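You operate a simulated robot arm through the tools that you are given. There is no shell and no other tool.

Carry out the task below with a simulated robot arm. There is one attempt and no reset: what you move stays moved.

## Task
Load the ball from the fibre block into the green cup and give it eight strokes in the stamper.
Fine: that cup under the foot, dial on 8, one run; switch off at the end; leave the other balls.

It is judged by the outcome, as a careful person would: the job done as asked, and still so three seconds after it is handed in. It fails if anything else is knocked over, pushed out of place, dropped, spilled or broken.

## Robot
A 7-joint arm with a fingered hand, fixed in place. Base frame: the origin is on the floor under the middle of its stand, x ahead of it, y to its left, z up. Lengths are in mm, angles in degrees, forces in N, time in s.
With the tool pointing down near the work surface it reaches from about 200 to 800 mm from the base axis. Its first joint turns from -166.0 to 166.0 degrees. Payload 4.9 kg.
The tool frame sits at the grasp point between the pads (the TCP): z along the fingers, y along the line on which they close. The tips reach 32 mm beyond it. The gripper opens to 192 mm; its body begins 89 mm behind the TCP. The gripper is a hand of 3 fingers: y runs from the thumb to the fingers, the wrist lies at [0, 0, -267] in the tool frame, and closing takes about 1.5 s.
Orientation is that of the tool frame in the base frame, as [roll, pitch, yaw] about the fixed x, y, z axes, in that order (R = Rz(yaw) Ry(pitch) Rx(roll)). With the fingers straight down and closing along the base's y, the tool's x points along the base's -x, its y along +y and its z along -z.

## Interface
- The arm moves only by the tool move_arm. Its argument "motion" is a list of rows, each an object (a shift or turn left out is 0, a gripper value left out holds the last) with "delta_pos": the shift along the tool's x, y, z in mm, a list of three; "rot": the turn, a rotation vector about the tool's x, y, z in degrees, a list of three; "hand": the opening in per cent of the stroke, from 0 (shut) to 100 (fully open). In form: [{"delta_pos": [dx, dy, dz], "rot": [wx, wy, wz], "hand": hand}, ...]. A call has 1 to 20 rows; each row is the pose to reach, as a shift and turn from the pose commanded when the call began, along the tool's axes at that moment. Rows are played at 5 a second. More than 50 mm and 8.6 degrees between two rows, or a gripper value outside its range, and nothing of the call is played. A pose out of reach is approached as far as the arm can. The call stops where the force on the tool passes 40 N (or 10 N more than at its start, if that is more) or the arm is blocked; 0.2 s more then pass. Each finger travels about 153 mm/s and halts on what it meets, pressing with about 29 N; the grip force reading is that of the motor and also rises with nothing between the fingers. The clock runs only during rows and for 0.2 s after the last one: add rows that repeat a pose to give the fingers time. It gives the time, the measured TCP pose, the force on the tool (base axes), the opening and the grip force at its end, in the units of the frame above (readings bear some noise), with the torque about the TCP (base axes, N m) and any sound that the robot's microphone picked up.
- Cameras (640 x 400 px; columns grow to the right, rows downward): "scene" is fixed at [401, -501, 1571.4]; the picture's right is [0.99, -0.15, 0.00], its down [-0.08, -0.54, -0.84] and it looks along [0.12, 0.83, -0.54] (base axes); focal length 319 px, centre (320, 200). "wrist" rides on the gripper at [80, -46, -113] in the tool frame; the picture's right is [0.50, 0.87, 0.00], its down [-0.67, 0.39, -0.63] and it looks along [-0.55, 0.32, 0.78] (tool axes); focal length 226 px, centre (320, 200). There is no depth. A picture from a camera that has moved, and an enlarged one, comes with that camera's place and axes in the base frame and with its lens.
- camera(camera): a new picture of that camera. It takes no simulated time.
- set_grasp(shape): the hand has 3 fingers and takes this shape, open, in about a second: jaw (thumb against the fingers, like two jaws); tri (thumb and two fingers); tip (a fingertip pinch); poke (one finger out to press); point (the index stretched); flat (the hand flat); cup (the hand cupped); fist (a fist). The gripper value then closes the fingers along that shape, each until it touches; the sizes above hold for jaw. It gives what a move gives, with no picture.
- inspect(camera, box): a new picture of the part [left, top, right, bottom] of that camera's present view, enlarged. It takes no simulated time.
- sign_off(): hands the job in; it is judged then, once.

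Nothing tells you positions but the pictures and the camera data. Unless the task says otherwise, let go and move clear before handing in.

The tools are called as a command line: name --argument value ..., lists and objects as JSON in quotes. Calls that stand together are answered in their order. move_arm: Moves the arm, as the interface text tells. Its arguments: {"type":"object","properties":{"motion":{"type":"array"}},"required":["motion"]} The other tools are called the same way: set_grasp (shape) gives the hand a shape; camera (camera) takes a picture; inspect (camera, box) takes an enlarged picture of a part of a camera's view; sign_off () hands the job in.

At the start:

```text
time_s: 0.0
tcp_pos: [264.3, 382.4, 1343.4]
orientation: [179.9, 0.1, -180.0]
contact_force: [-0.1, 1.0, 0.2]
torque: [-0.01, -0.01, 0.03]
width: 191.9
finger_force: 0.0
shape: jaw
```

scene: 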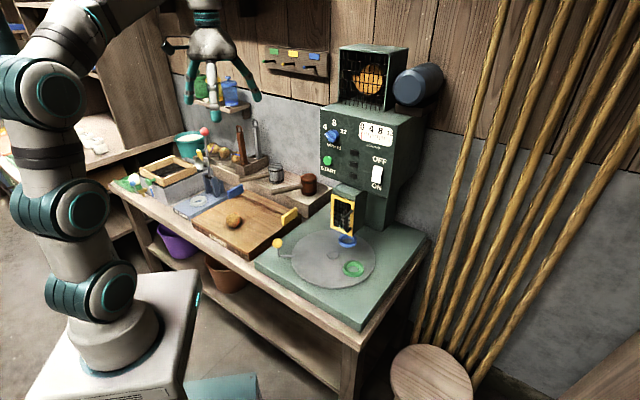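
wrist: 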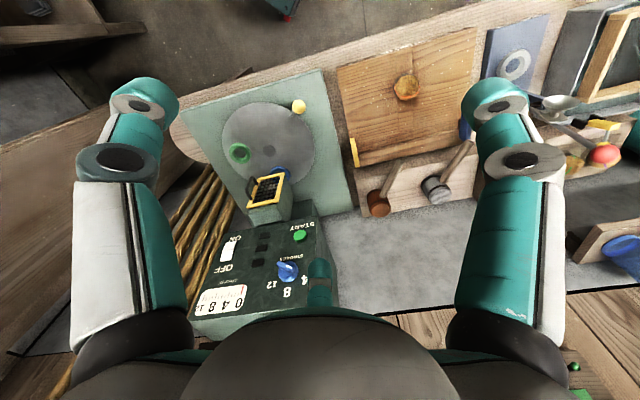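

I see a bench with a stamper machine (green base, turntable with coloured cups, dial, start button, on/off switch) and a wooden board with a ball on it. I'll look closer before moving anything.

inspect --camera "scene" --box '[240, 170, 440, 330]'

inspect --camera "scene" --box '[300, 30, 460, 200]'

inspect --camera "scene" --box '[100, 110, 320, 260]'

inspect --camera "wrist" --box '[170, 60, 370, 220]'

inspect --camera "wrist" --box '[330, 20, 640, 220]'

inspect --camera "wrist" --box '[170, 190, 370, 340]'

```text
2.50 times, centred on (340, 250) of scene
camera zoom: at [401.0, -501.0, 1571.4], right [0.99, -0.15, 0.0], down [-0.08, -0.54, -0.84], along [0.12, 0.83, -0.54], focal length 797 px, centre (270, 75)
```

zoom: 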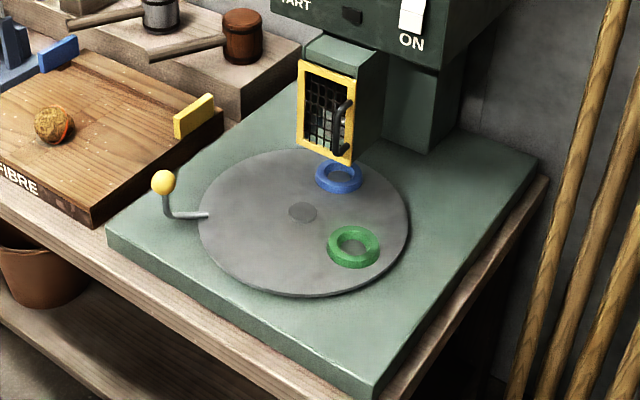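

```text
2.35 times, centred on (380, 115) of scene
camera zoom: at [401.0, -501.0, 1571.4], right [0.99, -0.15, 0.0], down [-0.08, -0.54, -0.84], along [0.12, 0.83, -0.54], focal length 750 px, centre (179, 400)
```

zoom: 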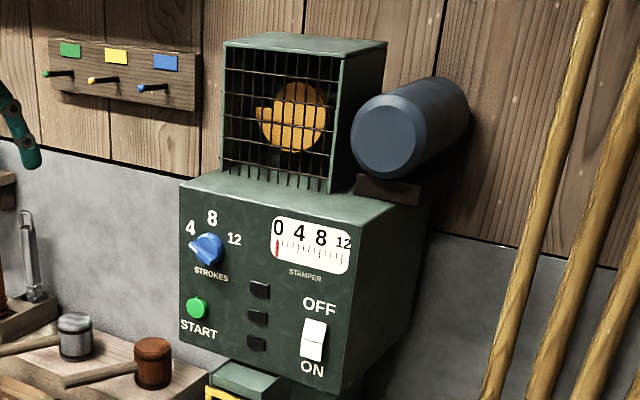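

```text
2.67 times, centred on (210, 185) of scene
camera zoom: at [401.0, -501.0, 1571.4], right [0.99, -0.15, 0.0], down [-0.08, -0.54, -0.84], along [0.12, 0.83, -0.54], focal length 850 px, centre (613, 240)
```

zoom: 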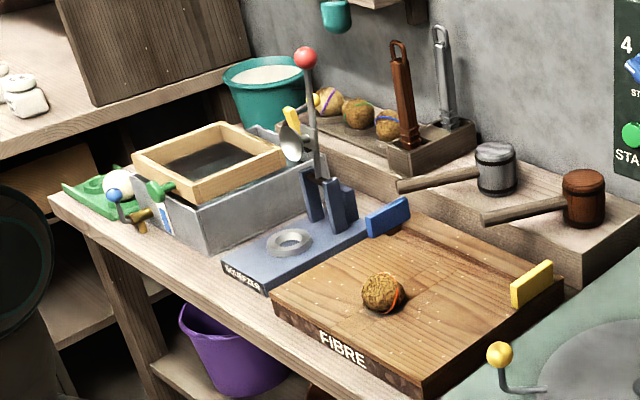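

```text
2.50 times, centred on (270, 140) of wrist
camera zoom: at [185.0, 335.4, 1456.7], right [-0.5, 0.87, 0.0], down [0.67, 0.39, 0.63], along [0.55, 0.32, -0.78], focal length 565 px, centre (445, 350)
```

zoom: 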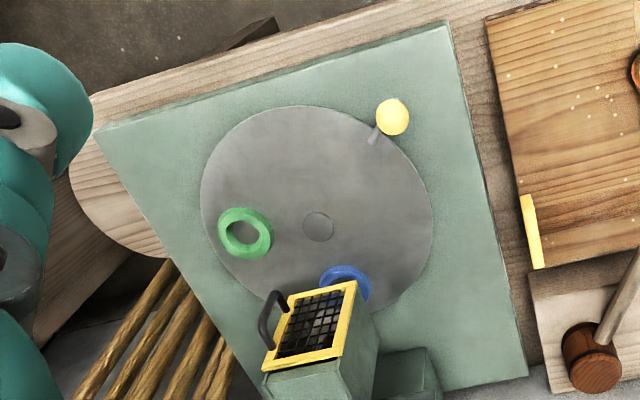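

```text
2.00 times, centred on (485, 120) of wrist
camera zoom: at [185.0, 335.4, 1456.7], right [-0.5, 0.87, 0.0], down [0.67, 0.39, 0.63], along [0.55, 0.32, -0.78], focal length 452 px, centre (-10, 360)
```

zoom: 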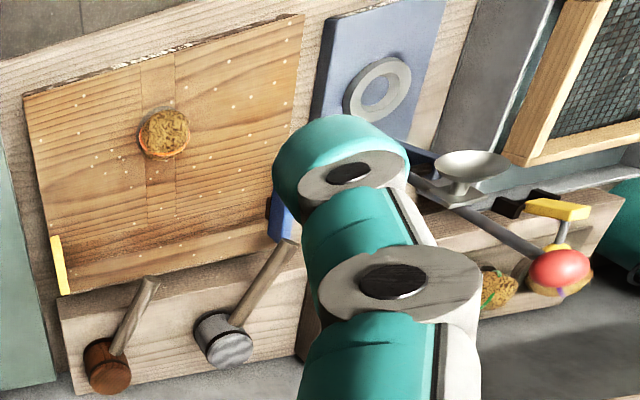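

```text
2.67 times, centred on (270, 265) of wrist
camera zoom: at [185.0, 335.4, 1456.7], right [-0.5, 0.87, 0.0], down [0.67, 0.39, 0.63], along [0.55, 0.32, -0.78], focal length 603 px, centre (453, 27)
```

zoom: 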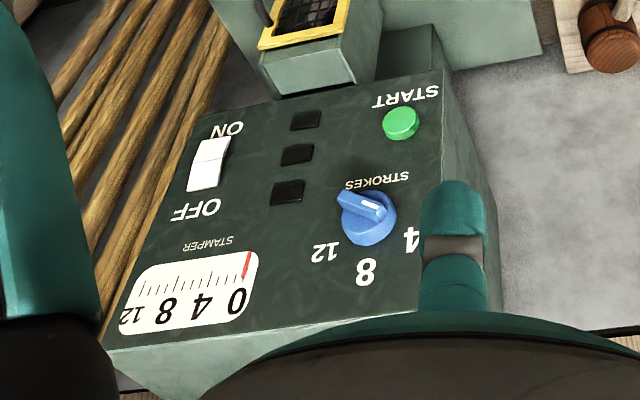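

I take the turntable centre to be near (575, 365, 760), the green cup near (631, 283, 763), the ball on the FIBRE block near (198, 619, 779), and the machine's panel facing the robot at about 45°. Next I'll bring the wrist camera lower and in front of the machine to study the guard, dial and switch.

move_arm --motion '[{"delta_pos": [-3, -23, 19], "rot": [-1.2, -2.8, -4.5]}, {"delta_pos": [-6, -46, 38], "rot": [-2.4, -5.7, -8.9]}, {"delta_pos": [-10, -70, 58], "rot": [-3.6, -8.5, -13.4]}, {"delta_pos": [-14, -93, 77], "rot": [-4.8, -11.4, -17.8]}, {"delta_pos": [-18, -116, 96], "rot": [-6, -14.2, -22.3]}, {"delta_pos": [-22, -139, 115], "rot": [-7.2, -17, -26.7]}, {"delta_pos": [-26, -162, 135], "rot": [-8.4, -19.9, -31.2]}, {"delta_pos": [-29, -186, 154], "rot": [-9.5, -22.7, -35.6]}, {"delta_pos": [-33, -209, 174], "rot": [-10.7, -25.6, -40]}, {"delta_pos": [-36, -232, 193], "rot": [-11.93, -28.4, -44.5]}, {"delta_pos": [-36, -232, 193], "rot": [-11.93, -28.4, -44.5]}]'

camera --camera "wrist"

camera --camera "scene"

```text
time_s: 2.4
tcp_pos: [299.1, 149.5, 1149.0]
orientation: [180.0, 30.1, -134.4]
contact_force: [-0.9, 0.6, -0.2]
torque: [0.0, 0.01, 0.02]
width: 192.1
finger_force: 0.2
shape: jaw
```

```text
taken
camera wrist: at [244.7, 27.9, 1207.4], right [-0.92, 0.3, -0.25], down [-0.09, 0.46, 0.88], along [0.38, 0.84, -0.4], focal length 226 px, centre (320, 200)
```

wrist: 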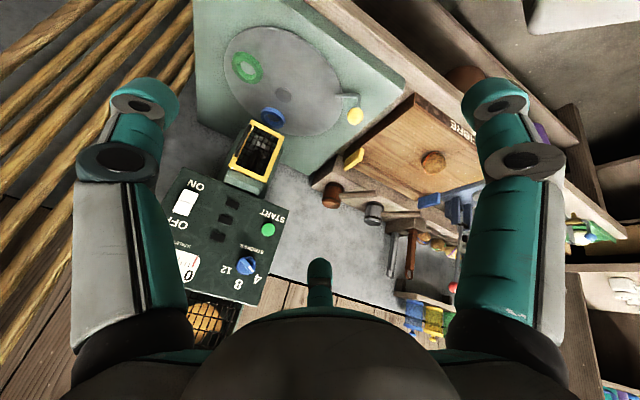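

```text
taken
```

scene: 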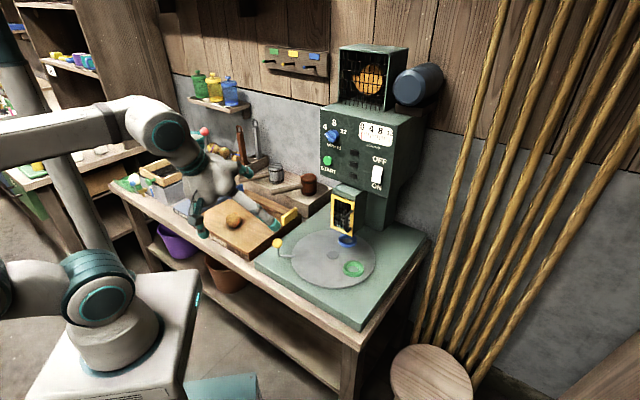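

The motion worked as planned, and the wrist view (upside-down) shows the whole machine. I'll enlarge the dial, switch, guard and cups.

inspect --camera "wrist" --box '[150, 170, 300, 300]'

inspect --camera "wrist" --box '[200, 20, 380, 200]'

inspect --camera "wrist" --box '[330, 80, 510, 330]'

inspect --camera "scene" --box '[310, 170, 390, 260]'

inspect --camera "scene" --box '[310, 100, 400, 190]'

```text
3.08 times, centred on (225, 235) of wrist
camera zoom: at [244.7, 27.9, 1207.4], right [-0.92, 0.3, -0.25], down [-0.09, 0.46, 0.88], along [0.38, 0.84, -0.4], focal length 696 px, centre (612, 92)
```

zoom: 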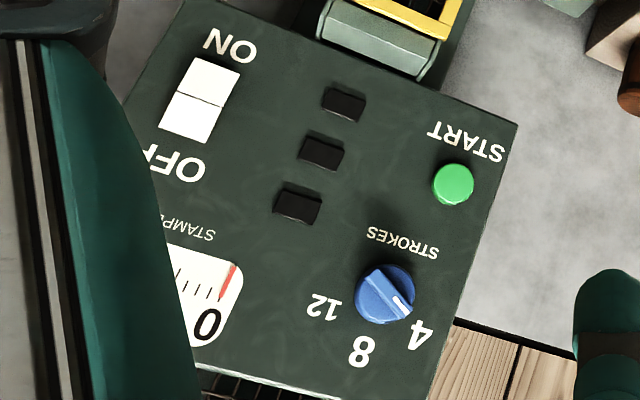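

```text
2.22 times, centred on (290, 110) of wrist
camera zoom: at [244.7, 27.9, 1207.4], right [-0.92, 0.3, -0.25], down [-0.09, 0.46, 0.88], along [0.38, 0.84, -0.4], focal length 502 px, centre (387, 400)
```

zoom: 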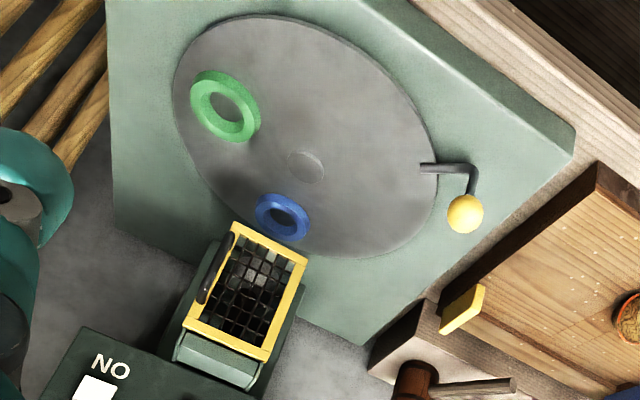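

```text
1.60 times, centred on (420, 205) of wrist
camera zoom: at [244.7, 27.9, 1207.4], right [-0.92, 0.3, -0.25], down [-0.09, 0.46, 0.88], along [0.38, 0.84, -0.4], focal length 362 px, centre (160, 192)
```

zoom: 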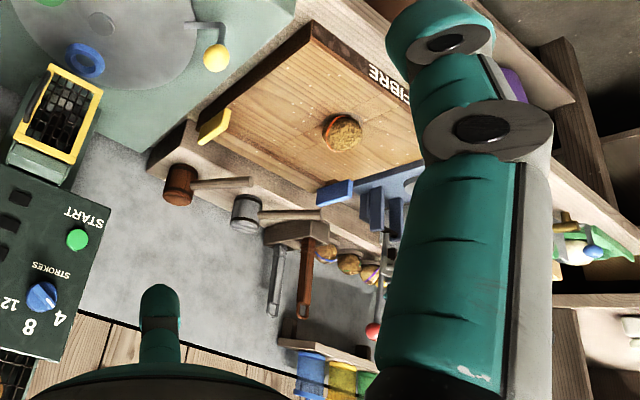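

```text
4.44 times, centred on (350, 215) of scene
camera zoom: at [401.0, -501.0, 1571.4], right [0.99, -0.15, 0.0], down [-0.08, -0.54, -0.84], along [0.12, 0.83, -0.54], focal length 1417 px, centre (187, 133)
```

zoom: 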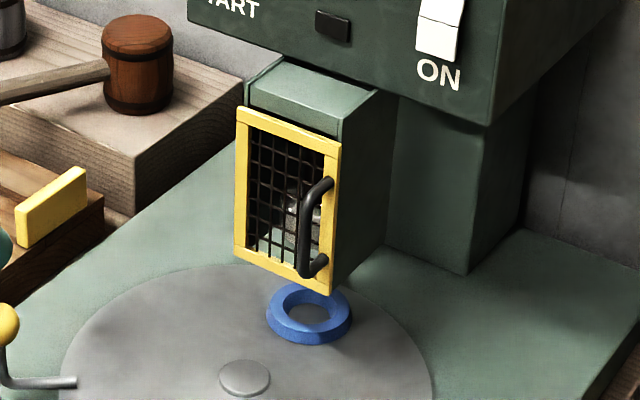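

```text
4.44 times, centred on (355, 145) of scene
camera zoom: at [401.0, -501.0, 1571.4], right [0.99, -0.15, 0.0], down [-0.08, -0.54, -0.84], along [0.12, 0.83, -0.54], focal length 1417 px, centre (164, 444)
```

zoom: 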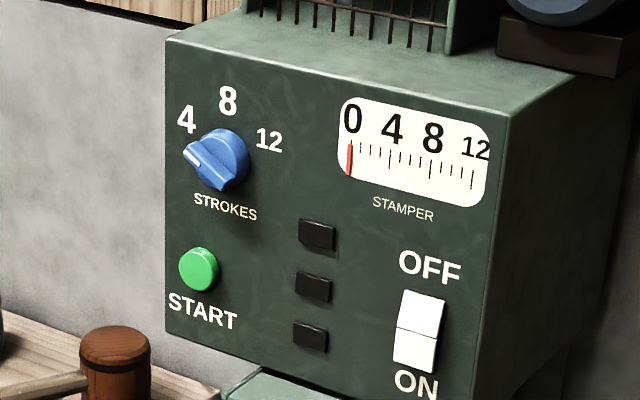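

The dial points to 4 and the guard door looks closed with a gap beneath it. The switch state isn't clear yet. I'll close the fingers partway in free air to see how they are shaped around a ball-sized gap.

move_arm --motion '[{"hand": 60}, {"hand": 34}, {"hand": 34}, {"hand": 34}, {"hand": 34}, {"hand": 34}]'

camera --camera "wrist"

inspect --camera "scene" --box '[100, 100, 320, 260]'

```text
time_s: 3.8
tcp_pos: [298.9, 149.7, 1148.6]
orientation: [180.0, 29.9, -134.5]
contact_force: [-0.6, -0.3, -0.9]
torque: [0.04, -0.02, 0.01]
width: 65.6
finger_force: 0.0
shape: jaw
```

```text
taken
camera wrist: at [244.7, 28.1, 1207.7], right [-0.92, 0.3, -0.25], down [-0.09, 0.46, 0.88], along [0.38, 0.84, -0.4], focal length 226 px, centre (320, 200)
```

wrist: 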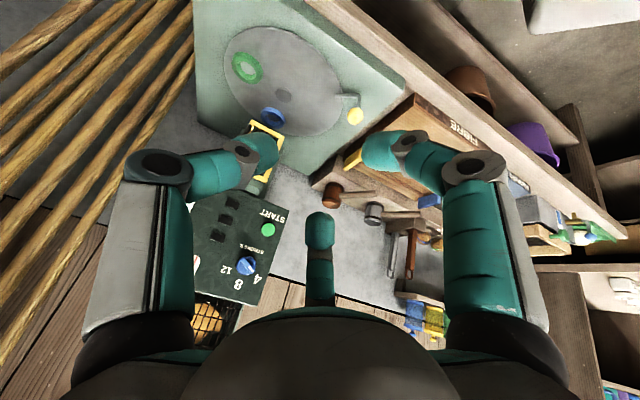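

```text
2.50 times, centred on (210, 180) of scene
camera zoom: at [401.0, -501.0, 1571.4], right [0.99, -0.15, 0.0], down [-0.08, -0.54, -0.84], along [0.12, 0.83, -0.54], focal length 797 px, centre (595, 250)
```

zoom: 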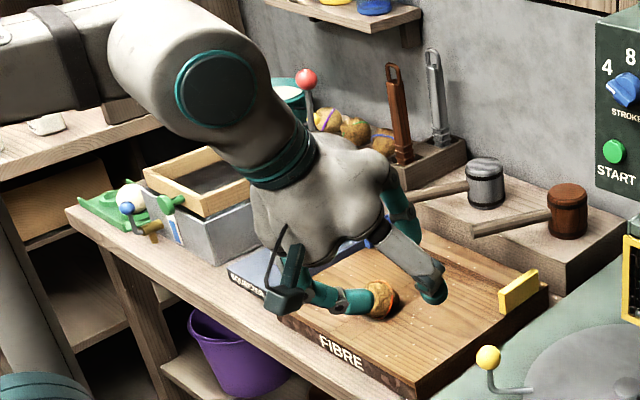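

The hand closes like a three-finger centric gripper. I'll look at the other candidate shapes in the air (tri, tip, poke), since I'll need to choose one for the ball, dial and button.

set_grasp --shape "tri"

camera --camera "wrist"

move_arm --motion '[{"hand": 50}, {"hand": 34}, {"hand": 34}, {"hand": 34}, {"hand": 34}, {"hand": 34}]'

camera --camera "wrist"

inspect --camera "scene" --box '[150, 140, 310, 260]'

set_grasp --shape "tip"

camera --camera "wrist"

inspect --camera "scene" --box '[150, 140, 310, 260]'

set_grasp --shape "poke"

camera --camera "wrist"

inspect --camera "scene" --box '[150, 140, 310, 260]'

```text
time_s: 4.7
tcp_pos: [298.9, 150.1, 1149.0]
orientation: [180.0, 30.0, -134.3]
contact_force: [0.5, 0.4, -0.3]
torque: [0.01, -0.04, 0.0]
width: 191.8
finger_force: 0.0
shape: tri
```

```text
taken
camera wrist: at [244.7, 28.1, 1207.7], right [-0.92, 0.3, -0.25], down [-0.09, 0.46, 0.88], along [0.38, 0.84, -0.4], focal length 226 px, centre (320, 200)
```

wrist: 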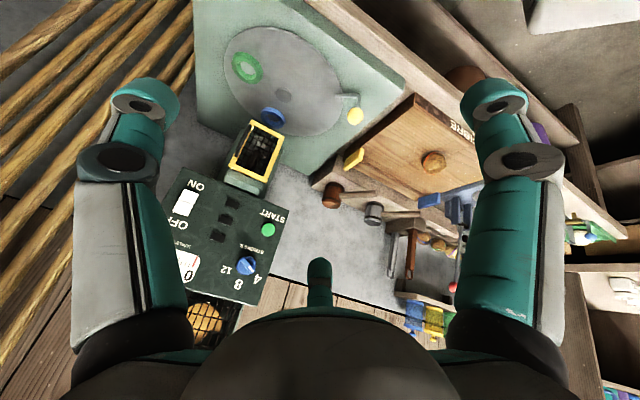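

```text
time_s: 6.1
tcp_pos: [299.3, 150.0, 1148.8]
orientation: [179.9, 30.1, -134.3]
contact_force: [-0.2, -0.8, -0.3]
torque: [0.0, 0.02, 0.02]
width: 65.7
finger_force: 0.3
shape: tri
```

```text
taken
camera wrist: at [244.7, 28.1, 1207.7], right [-0.92, 0.3, -0.25], down [-0.09, 0.46, 0.88], along [0.38, 0.84, -0.4], focal length 226 px, centre (320, 200)
```

wrist: 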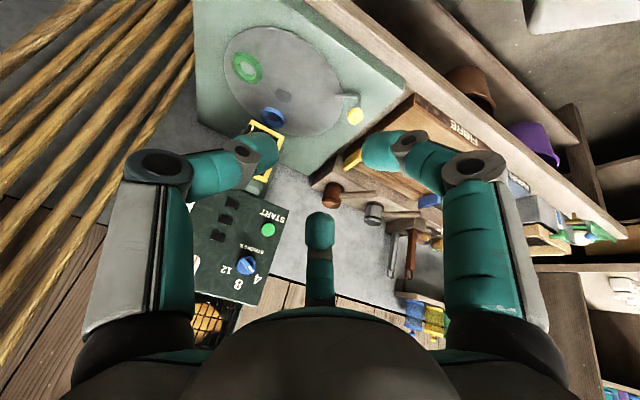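

```text
3.33 times, centred on (230, 200) of scene
camera zoom: at [401.0, -501.0, 1571.4], right [0.99, -0.15, 0.0], down [-0.08, -0.54, -0.84], along [0.12, 0.83, -0.54], focal length 1063 px, centre (620, 200)
```

zoom: 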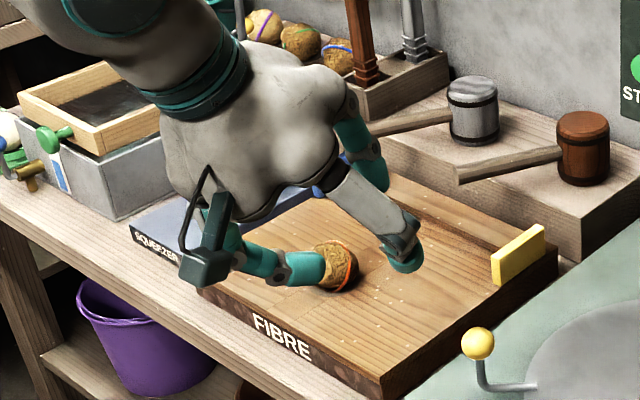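

```text
time_s: 7.0
tcp_pos: [298.2, 150.3, 1148.9]
orientation: [180.0, 30.1, -134.5]
contact_force: [0.9, -0.3, 0.0]
torque: [0.02, 0.0, -0.03]
width: 192.0
finger_force: 0.0
shape: tip
```

```text
taken
camera wrist: at [244.7, 28.1, 1207.7], right [-0.92, 0.3, -0.25], down [-0.09, 0.46, 0.88], along [0.38, 0.84, -0.4], focal length 226 px, centre (320, 200)
```

wrist: 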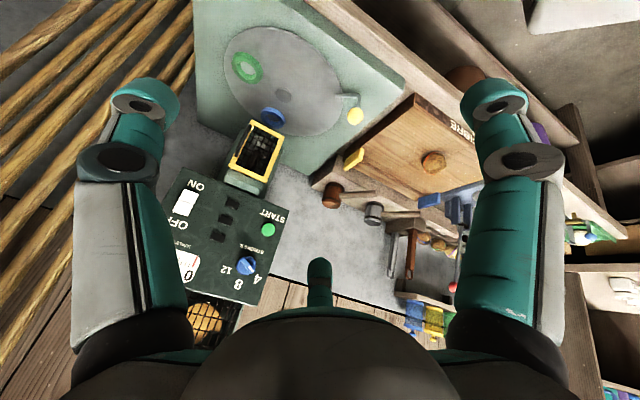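

```text
3.33 times, centred on (230, 200) of scene
camera zoom: at [401.0, -501.0, 1571.4], right [0.99, -0.15, 0.0], down [-0.08, -0.54, -0.84], along [0.12, 0.83, -0.54], focal length 1063 px, centre (620, 200)
```

zoom: 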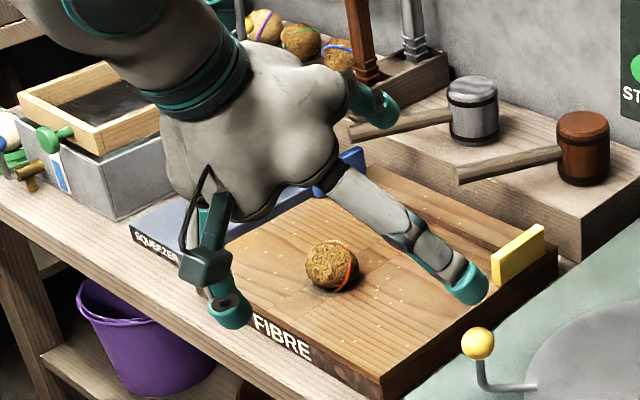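

```text
time_s: 7.9
tcp_pos: [299.7, 149.4, 1149.0]
orientation: [179.9, 30.0, -134.4]
contact_force: [0.0, -0.4, -0.2]
torque: [0.02, 0.0, 0.06]
width: 0.0
finger_force: 0.0
shape: poke
```

```text
taken
camera wrist: at [244.7, 28.1, 1207.7], right [-0.92, 0.3, -0.25], down [-0.09, 0.46, 0.88], along [0.38, 0.84, -0.4], focal length 226 px, centre (320, 200)
```

wrist: 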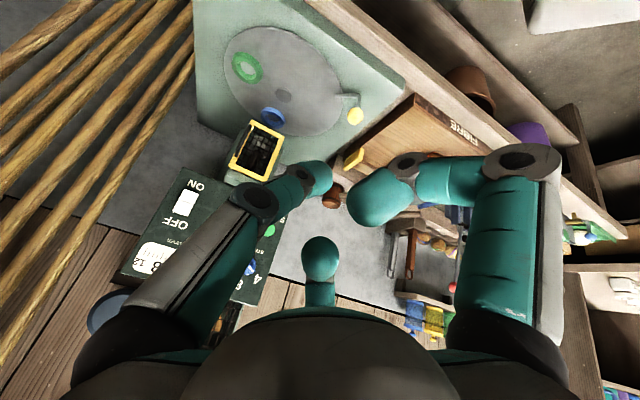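

```text
3.33 times, centred on (230, 200) of scene
camera zoom: at [401.0, -501.0, 1571.4], right [0.99, -0.15, 0.0], down [-0.08, -0.54, -0.84], along [0.12, 0.83, -0.54], focal length 1063 px, centre (620, 200)
```

zoom: 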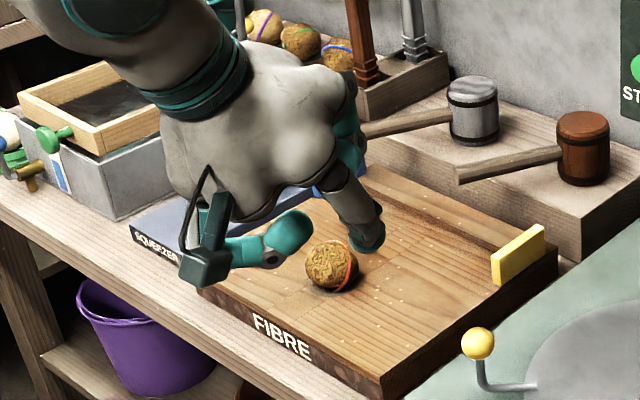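

I see that poke puts one fingertip on the tool axis, which is useful for the switch and button. I'll look closely at the switch, dial and guard from the current cameras.

inspect --camera "scene" --box '[360, 150, 400, 195]'

inspect --camera "scene" --box '[318, 112, 352, 180]'

inspect --camera "wrist" --box '[130, 170, 230, 290]'

inspect --camera "scene" --box '[210, 195, 270, 245]'

inspect --camera "scene" --box '[325, 220, 395, 290]'

```text
8.89 times, centred on (380, 172) of scene
camera zoom: at [401.0, -501.0, 1571.4], right [0.99, -0.15, 0.0], down [-0.08, -0.54, -0.84], along [0.12, 0.83, -0.54], focal length 2834 px, centre (-213, 444)
```

zoom: 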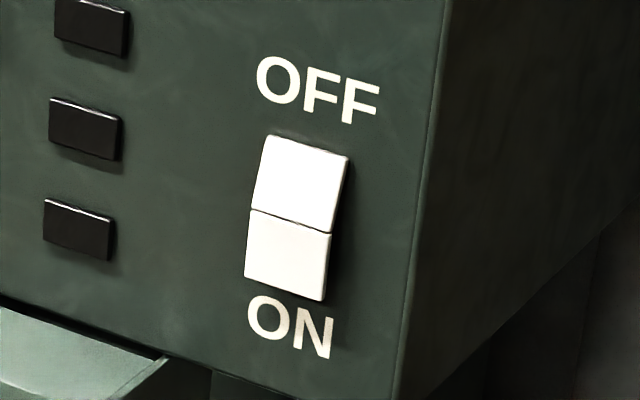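

```text
5.88 times, centred on (335, 146) of scene
camera zoom: at [401.0, -501.0, 1571.4], right [0.99, -0.15, 0.0], down [-0.08, -0.54, -0.84], along [0.12, 0.83, -0.54], focal length 1875 px, centre (232, 518)
```

zoom: 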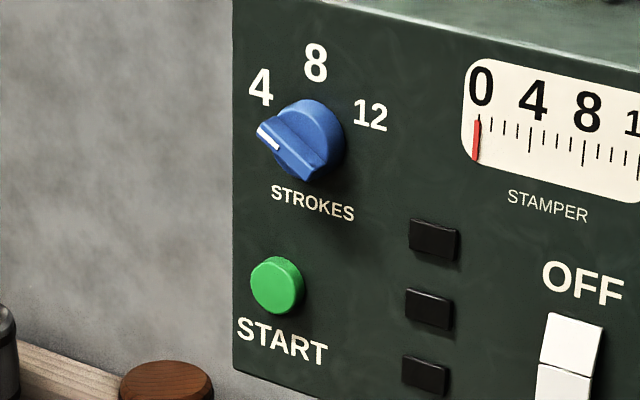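

```text
3.33 times, centred on (180, 230) of wrist
camera zoom: at [244.7, 28.1, 1207.7], right [-0.92, 0.3, -0.25], down [-0.09, 0.46, 0.88], along [0.38, 0.84, -0.4], focal length 754 px, centre (787, 100)
```

zoom: 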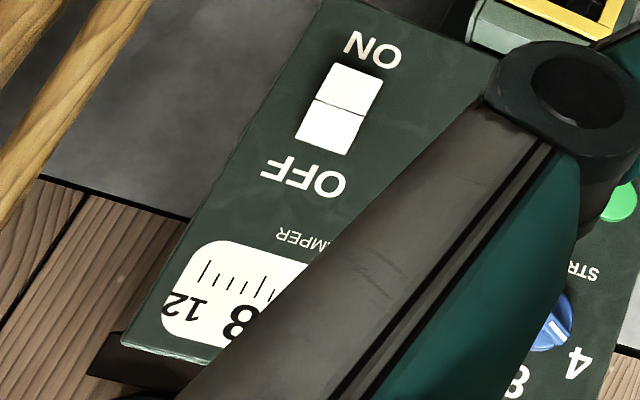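

```text
8.00 times, centred on (240, 220) of scene
camera zoom: at [401.0, -501.0, 1571.4], right [0.99, -0.15, 0.0], down [-0.08, -0.54, -0.84], along [0.12, 0.83, -0.54], focal length 2551 px, centre (960, 40)
```

zoom: 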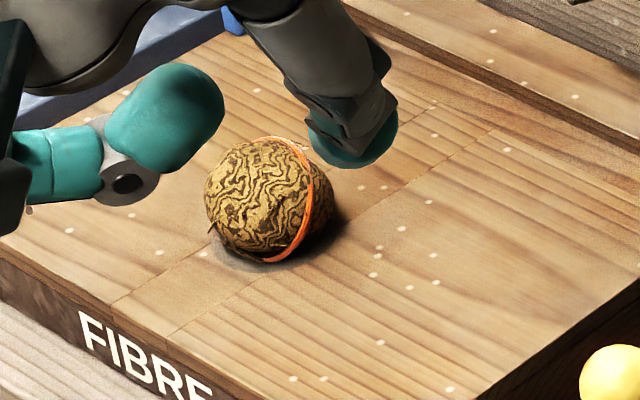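

```text
5.71 times, centred on (360, 255) of scene
camera zoom: at [401.0, -501.0, 1571.4], right [0.99, -0.15, 0.0], down [-0.08, -0.54, -0.84], along [0.12, 0.83, -0.54], focal length 1822 px, centre (91, -114)
```

zoom: 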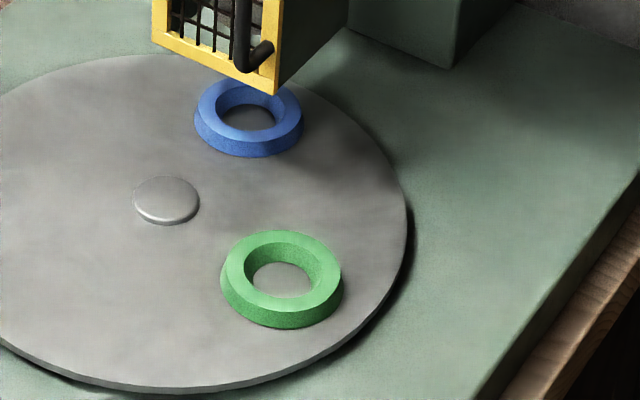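

The switch looks to be in OFF (its top half is tilted in) and all lamps are dark. I'll go back to jaw shape and move above the ball, pointing straight down, to measure it closely.

set_grasp --shape "jaw"

move_arm --motion '[{"delta_pos": [-12.9, 33.4, 21.8], "rot": [0, 2.5, 0]}, {"delta_pos": [-25.8, 66.8, 43.6], "rot": [0, 5, 0]}, {"delta_pos": [-38.7, 100.2, 65.4], "rot": [0, 7.5, 0]}, {"delta_pos": [-51.6, 133.6, 87.2], "rot": [0, 10, 0]}, {"delta_pos": [-64.5, 167, 109], "rot": [0, 12.5, 0]}, {"delta_pos": [-77.4, 200.4, 130.8], "rot": [0, 15, 0]}, {"delta_pos": [-90.3, 233.8, 152.6], "rot": [0, 17.5, 0]}, {"delta_pos": [-103.2, 267.2, 174.4], "rot": [0, 20, 0]}, {"delta_pos": [-116.1, 300.6, 196.2], "rot": [0, 22.5, 0]}, {"delta_pos": [-129, 334, 218], "rot": [0, 25, 0]}, {"delta_pos": [-141.9, 367.4, 239.8], "rot": [0, 27.5, 0]}, {"delta_pos": [-154.7, 400.6, 261.3], "rot": [0, 30, 0]}, {"delta_pos": [-154.7, 400.6, 261.3], "rot": [0, 30, 0]}]'

camera --camera "wrist"

camera --camera "scene"

```text
time_s: 8.8
tcp_pos: [299.2, 150.1, 1149.1]
orientation: [180.0, 30.0, -134.4]
contact_force: [0.2, 1.1, -0.3]
torque: [0.02, -0.01, 0.01]
width: 191.6
finger_force: 0.0
shape: jaw
```

```text
time_s: 11.6
tcp_pos: [196.0, 619.3, 1001.3]
orientation: [-180.0, 0.0, -134.5]
contact_force: [-1.0, -0.7, 0.6]
torque: [-0.04, 0.03, -0.02]
width: 191.9
finger_force: 0.0
shape: jaw
```

```text
taken
camera wrist: at [172.8, 529.9, 1114.6], right [-0.97, 0.25, 0.0], down [0.19, 0.75, 0.63], along [0.16, 0.61, -0.78], focal length 226 px, centre (320, 200)
```

wrist: 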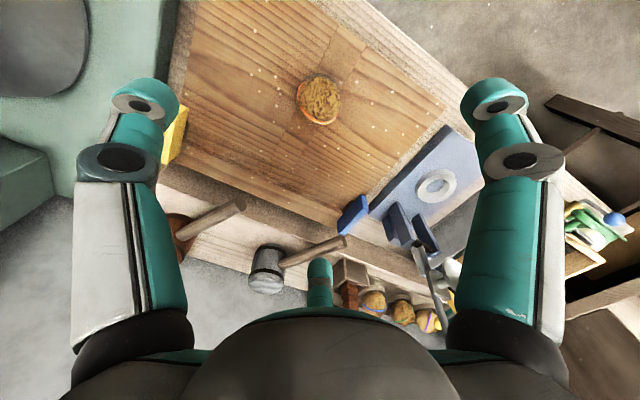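

```text
taken
```

scene: 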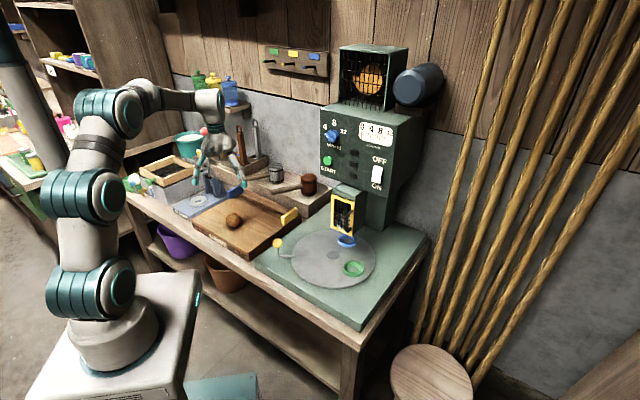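

The ball sits almost under the hand, consistent with about (198, 616). I'll enlarge to measure it and the block surface.

inspect --camera "wrist" --box '[270, 60, 370, 140]'

inspect --camera "scene" --box '[190, 130, 260, 240]'

```text
5.00 times, centred on (320, 100) of wrist
camera zoom: at [172.8, 529.9, 1114.6], right [-0.97, 0.25, 0.0], down [0.19, 0.75, 0.63], along [0.16, 0.61, -0.78], focal length 1130 px, centre (320, 700)
```

zoom: 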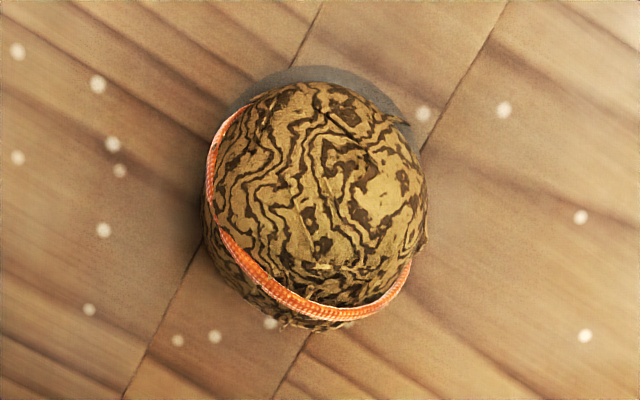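

```text
3.64 times, centred on (225, 185) of scene
camera zoom: at [401.0, -501.0, 1571.4], right [0.99, -0.15, 0.0], down [-0.08, -0.54, -0.84], along [0.12, 0.83, -0.54], focal length 1159 px, centre (666, 254)
```

zoom: 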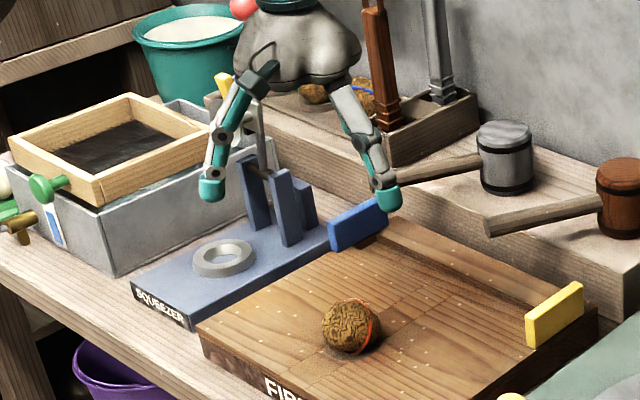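

I take the block top to be about z=750 and the ball about 63 mm across, centred near (197, 619, 781). I'll narrow the hand a little and go down to just above it, then check.

move_arm --motion '[{"delta_pos": [0, 0, 30], "hand": 70}, {"delta_pos": [0, 0, 60], "hand": 65}, {"delta_pos": [0, 0, 90], "hand": 65}, {"delta_pos": [0, 0, 120], "hand": 65}, {"delta_pos": [0, 0, 150], "hand": 65}, {"delta_pos": [0, 0, 150], "hand": 65}]'

camera --camera "wrist"

inspect --camera "scene" --box '[180, 160, 290, 250]'

```text
time_s: 13.0
tcp_pos: [197.7, 619.2, 852.2]
orientation: [179.9, -0.1, -134.4]
contact_force: [0.2, 0.3, -0.4]
torque: [0.0, -0.02, 0.02]
width: 125.4
finger_force: 0.1
shape: jaw
```

```text
taken
camera wrist: at [174.9, 529.5, 965.5], right [-0.97, 0.25, 0.0], down [0.19, 0.75, 0.63], along [0.16, 0.61, -0.78], focal length 226 px, centre (320, 200)
```

wrist: 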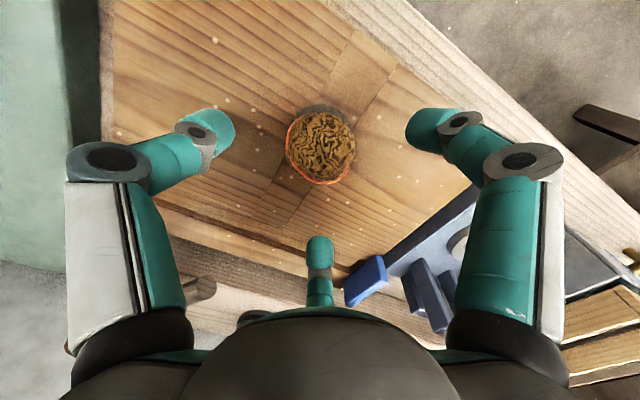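

```text
4.44 times, centred on (235, 205) of scene
camera zoom: at [401.0, -501.0, 1571.4], right [0.99, -0.15, 0.0], down [-0.08, -0.54, -0.84], along [0.12, 0.83, -0.54], focal length 1417 px, centre (698, 178)
```

zoom: 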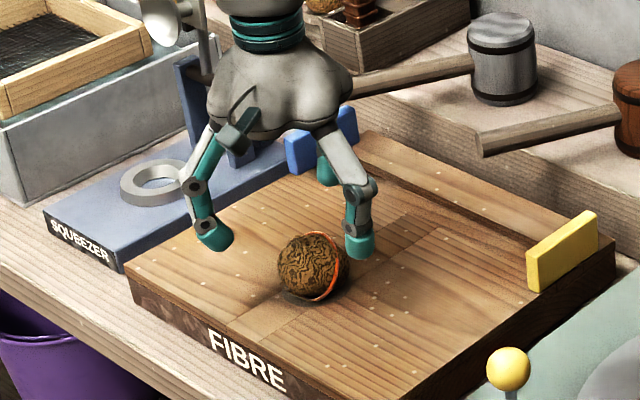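

The ball is centred between the fingers to within a couple of millimetres. I'll descend to grasp height and close.

move_arm --motion '[{"delta_pos": [2, -0.7, 20]}, {"delta_pos": [2, -0.7, 40]}, {"delta_pos": [2, -0.7, 55]}, {"delta_pos": [2, -0.7, 63]}, {"delta_pos": [2, -0.7, 63]}]'

camera --camera "wrist"

inspect --camera "scene" --box '[180, 160, 290, 250]'

```text
time_s: 14.2
tcp_pos: [199.7, 617.2, 788.2]
orientation: [180.0, 0.0, -134.4]
contact_force: [0.3, -0.1, -0.3]
torque: [0.0, -0.04, 0.0]
width: 125.4
finger_force: 0.0
shape: jaw
```

```text
taken
camera wrist: at [176.5, 528.1, 901.7], right [-0.97, 0.25, 0.0], down [0.19, 0.75, 0.63], along [0.16, 0.61, -0.77], focal length 226 px, centre (320, 200)
```

wrist: 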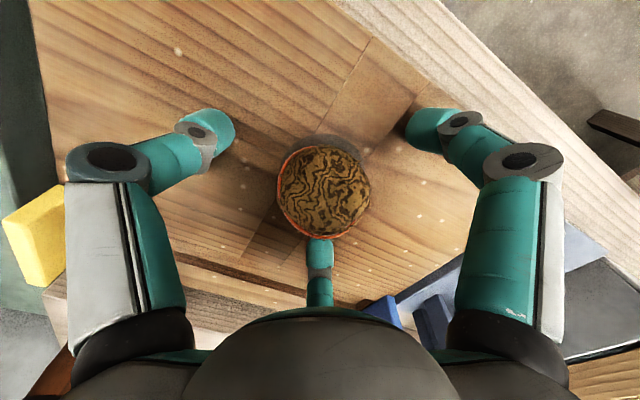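

```text
4.44 times, centred on (235, 205) of scene
camera zoom: at [401.0, -501.0, 1571.4], right [0.99, -0.15, 0.0], down [-0.08, -0.54, -0.84], along [0.12, 0.83, -0.54], focal length 1417 px, centre (698, 178)
```

zoom: 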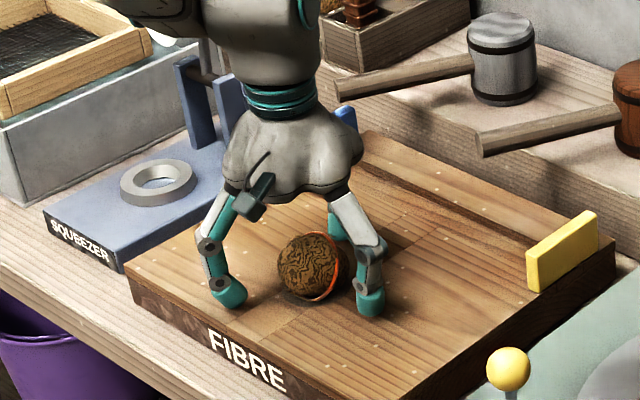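

The fingers straddle the ball with the tips just clear of the block. I'll close on it now.

move_arm --motion '[{"delta_pos": [0.7, 2, 0], "hand": 50}, {"delta_pos": [0.7, 2, 0], "hand": 38}, {"delta_pos": [0.7, 2, 0], "hand": 30}, {"delta_pos": [0.7, 2, 0], "hand": 24}, {"delta_pos": [0.7, 2, 0], "hand": 20}, {"delta_pos": [0.7, 2, 0], "hand": 20}, {"delta_pos": [0.7, 2, 0], "hand": 20}, {"delta_pos": [0.7, 2, 0], "hand": 20}]'

camera --camera "wrist"

inspect --camera "scene" --box '[180, 160, 290, 250]'

```text
time_s: 16.0
tcp_pos: [196.7, 618.3, 790.0]
orientation: [179.9, 0.0, -134.4]
contact_force: [-0.4, -0.1, 0.7]
torque: [-0.03, 0.0, -0.02]
width: 55.7
finger_force: 28.4
shape: jaw
```

```text
taken
camera wrist: at [174.6, 528.8, 901.9], right [-0.97, 0.25, 0.0], down [0.19, 0.75, 0.63], along [0.16, 0.61, -0.78], focal length 226 px, centre (320, 200)
```

wrist: 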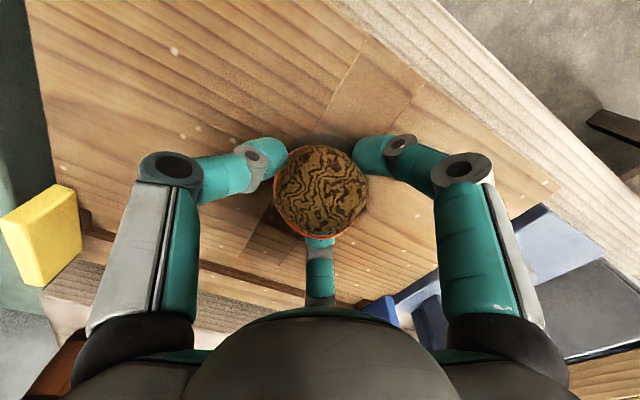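

```text
4.44 times, centred on (235, 205) of scene
camera zoom: at [401.0, -501.0, 1571.4], right [0.99, -0.15, 0.0], down [-0.08, -0.54, -0.84], along [0.12, 0.83, -0.54], focal length 1417 px, centre (698, 178)
```

zoom: 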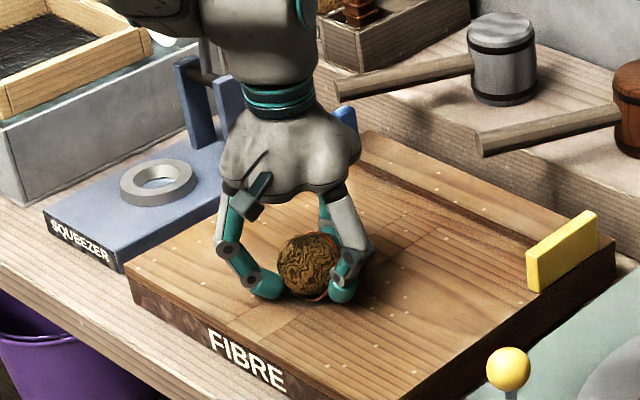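

The ball is held by three fingertips just below its equator (28 N, width 56). I'll lift it slowly and confirm it comes along.

move_arm --motion '[{"delta_pos": [0.7, 2, -8]}, {"delta_pos": [0.7, 2, -20]}, {"delta_pos": [0.7, 2, -38]}, {"delta_pos": [0.7, 2, -60]}, {"delta_pos": [0.7, 2, -85]}, {"delta_pos": [0.7, 2, -115]}, {"delta_pos": [0.7, 2, -145]}, {"delta_pos": [0.7, 2, -175]}, {"delta_pos": [0.7, 2, -205]}, {"delta_pos": [0.7, 2, -230]}, {"delta_pos": [0.7, 2, -240]}]'

camera --camera "wrist"

camera --camera "scene"

```text
time_s: 18.4
tcp_pos: [193.8, 618.6, 1028.9]
orientation: [-180.0, 0.0, -134.4]
contact_force: [0.6, -0.4, -1.2]
torque: [0.0, 0.02, 0.01]
width: 55.6
finger_force: 29.0
shape: jaw
```

```text
taken
camera wrist: at [170.7, 529.5, 1142.5], right [-0.97, 0.25, 0.0], down [0.19, 0.75, 0.63], along [0.16, 0.61, -0.78], focal length 226 px, centre (320, 200)
```

wrist: 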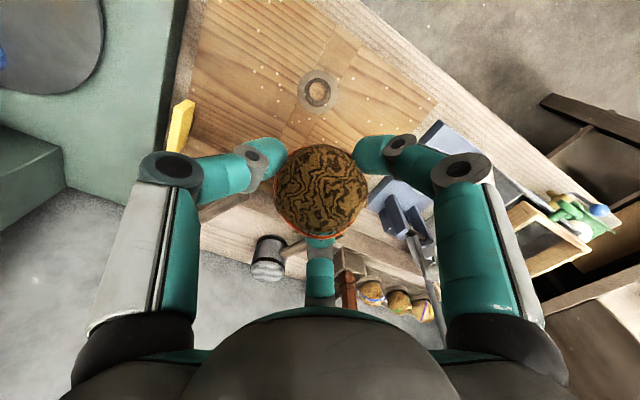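

```text
taken
```

scene: 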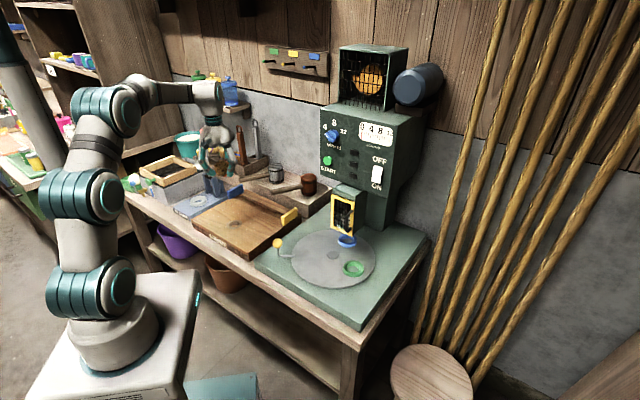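

The ball came up cleanly (its seat on the block is now empty). I'll carry it over in front of the turntable at height, turning the hand back to yaw 180 so the guard falls between two fingers.

move_arm --motion '[{"delta_pos": [0.6, -15, 1], "rot": [0, 0, 1.5]}, {"delta_pos": [2, -45, 2], "rot": [0, 0, 4]}, {"delta_pos": [3, -75, 3], "rot": [0, 0, 6.5]}, {"delta_pos": [4, -105, 4], "rot": [0, 0, 9]}, {"delta_pos": [6, -135, 5], "rot": [0, 0, 11.5]}, {"delta_pos": [7, -165, 6], "rot": [0, 0, 14]}, {"delta_pos": [8, -195, 7], "rot": [0, 0, 16.7]}, {"delta_pos": [9, -225, 8], "rot": [0, 0, 19.3]}, {"delta_pos": [10, -255, 9], "rot": [0, 0, 21.9]}, {"delta_pos": [12, -285, 10], "rot": [0, 0, 24.5]}, {"delta_pos": [13, -315, 11], "rot": [0, 0, 27]}, {"delta_pos": [14, -345, 12], "rot": [0, 0, 29.6]}, {"delta_pos": [15, -375, 13], "rot": [0, 0, 32.2]}, {"delta_pos": [17, -405, 14], "rot": [0, 0, 34.8]}, {"delta_pos": [18, -435, 15], "rot": [0, 0, 37.3]}, {"delta_pos": [19, -465, 16], "rot": [0, 0, 39.9]}, {"delta_pos": [20, -495, 17], "rot": [0, 0, 42.5]}, {"delta_pos": [21, -520, 18], "rot": [0, 0, 44.6]}, {"delta_pos": [22, -533, 19], "rot": [0, 0, 45.6]}, {"delta_pos": [22, -533, 19], "rot": [0, 0, 45.6]}]'

camera --camera "wrist"

camera --camera "scene"

```text
time_s: 22.6
tcp_pos: [559.9, 231.5, 1007.9]
orientation: [-180.0, 0.0, 179.9]
contact_force: [0.4, 0.7, -0.9]
torque: [0.03, 0.04, 0.01]
width: 55.5
finger_force: 28.8
shape: jaw
```

```text
taken
camera wrist: at [480.2, 184.2, 1122.6], right [-0.5, 0.87, 0.0], down [0.67, 0.39, 0.63], along [0.55, 0.32, -0.78], focal length 226 px, centre (320, 200)
```

wrist: 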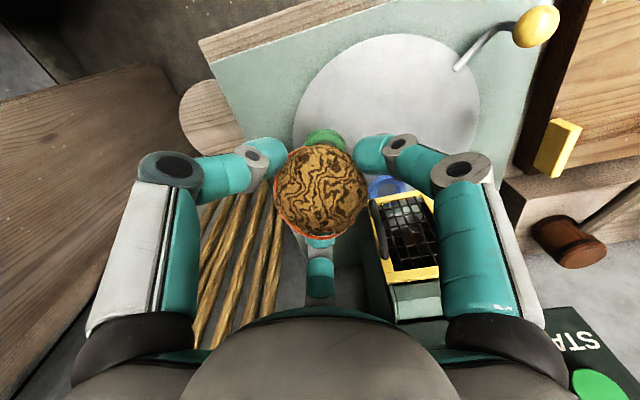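

```text
taken
```

scene: 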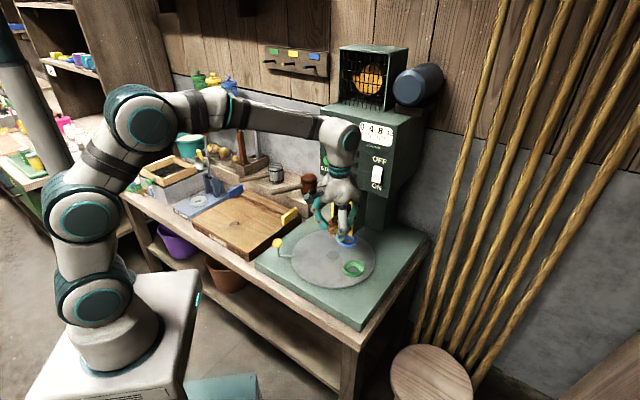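

The ball is still firmly held. The green cup is hidden behind it in this view, so I'll enlarge the guard and then step sideways for a clear look at the cup.

inspect --camera "wrist" --box '[350, 150, 470, 330]'

move_arm --motion '[{"delta_pos": [15, -10, 0]}, {"delta_pos": [40, -25, 0]}, {"delta_pos": [70, -40, 0]}, {"delta_pos": [100, -60, 0]}, {"delta_pos": [120, -70, 0]}, {"delta_pos": [120, -70, 0]}]'

camera --camera "wrist"

```text
2.22 times, centred on (410, 240) of wrist
camera zoom: at [480.2, 184.2, 1122.6], right [-0.5, 0.87, 0.0], down [0.67, 0.39, 0.63], along [0.55, 0.32, -0.78], focal length 502 px, centre (120, 111)
```

zoom: 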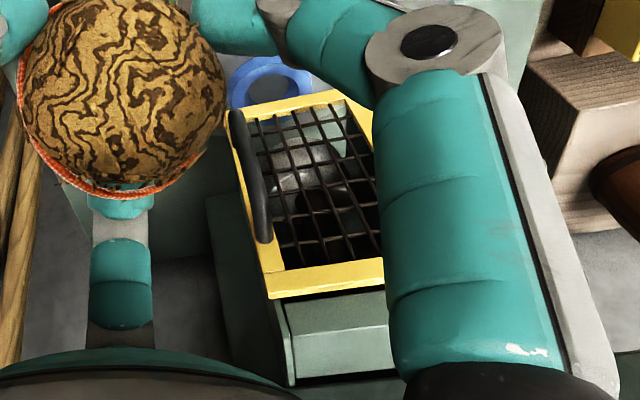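

```text
time_s: 24.0
tcp_pos: [438.8, 160.7, 1008.1]
orientation: [-180.0, -0.1, 179.9]
contact_force: [0.6, -0.7, -1.3]
torque: [0.0, 0.01, 0.0]
width: 55.4
finger_force: 29.0
shape: jaw
```

```text
taken
camera wrist: at [359.8, 113.7, 1121.8], right [-0.5, 0.87, 0.0], down [0.67, 0.39, 0.63], along [0.55, 0.32, -0.78], focal length 226 px, centre (320, 200)
```

wrist: 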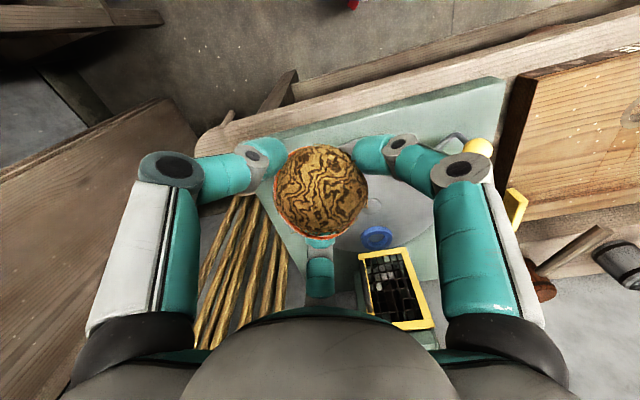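

The ball still covers the cup from here; from closer in, the cup should appear above the ball in the picture. I'll move to about (615, 272, 960).

move_arm --motion '[{"delta_pos": [-12, 8, 3]}, {"delta_pos": [-37, 24, 10]}, {"delta_pos": [-62, 40, 17]}, {"delta_pos": [-87, 56, 25]}, {"delta_pos": [-112, 72, 32]}, {"delta_pos": [-137, 88, 40]}, {"delta_pos": [-160, 103, 46]}, {"delta_pos": [-175, 112, 50]}, {"delta_pos": [-175, 112, 50]}]'

camera --camera "wrist"

inspect --camera "wrist" --box '[260, 60, 440, 180]'

inspect --camera "scene" --box '[290, 150, 430, 290]'

```text
time_s: 26.0
tcp_pos: [615.3, 271.9, 959.7]
orientation: [179.9, 0.0, 180.0]
contact_force: [0.3, -0.5, -1.3]
torque: [0.0, -0.03, 0.04]
width: 55.6
finger_force: 29.2
shape: jaw
```

```text
taken
camera wrist: at [536.1, 225.4, 1073.5], right [-0.5, 0.87, 0.0], down [0.67, 0.39, 0.63], along [0.55, 0.32, -0.78], focal length 226 px, centre (320, 200)
```

wrist: 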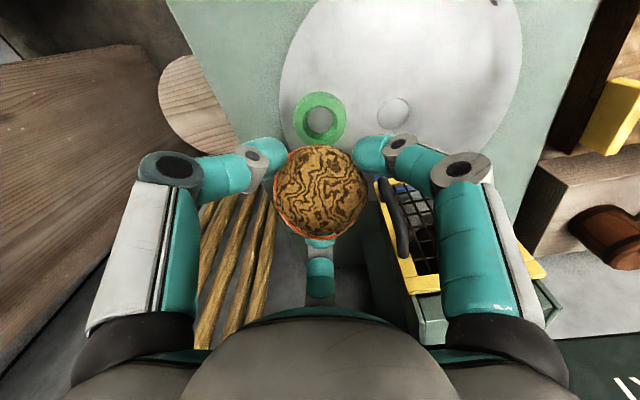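

```text
3.33 times, centred on (350, 120) of wrist
camera zoom: at [536.1, 225.4, 1073.5], right [-0.5, 0.87, 0.0], down [0.67, 0.39, 0.63], along [0.55, 0.32, -0.78], focal length 754 px, centre (220, 467)
```

zoom: 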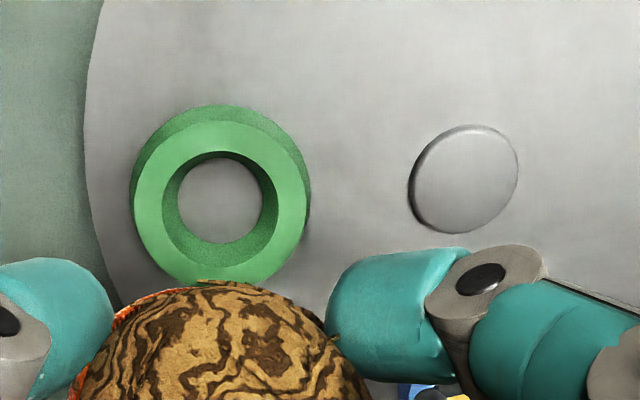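

```text
2.86 times, centred on (360, 220) of scene
camera zoom: at [401.0, -501.0, 1571.4], right [0.99, -0.15, 0.0], down [-0.08, -0.54, -0.84], along [0.12, 0.83, -0.54], focal length 911 px, centre (206, 143)
```

zoom: 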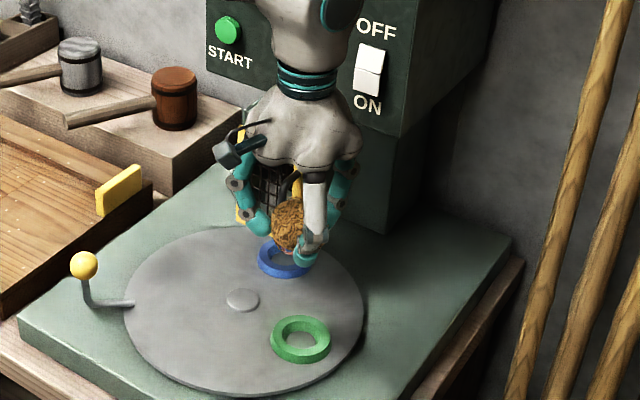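

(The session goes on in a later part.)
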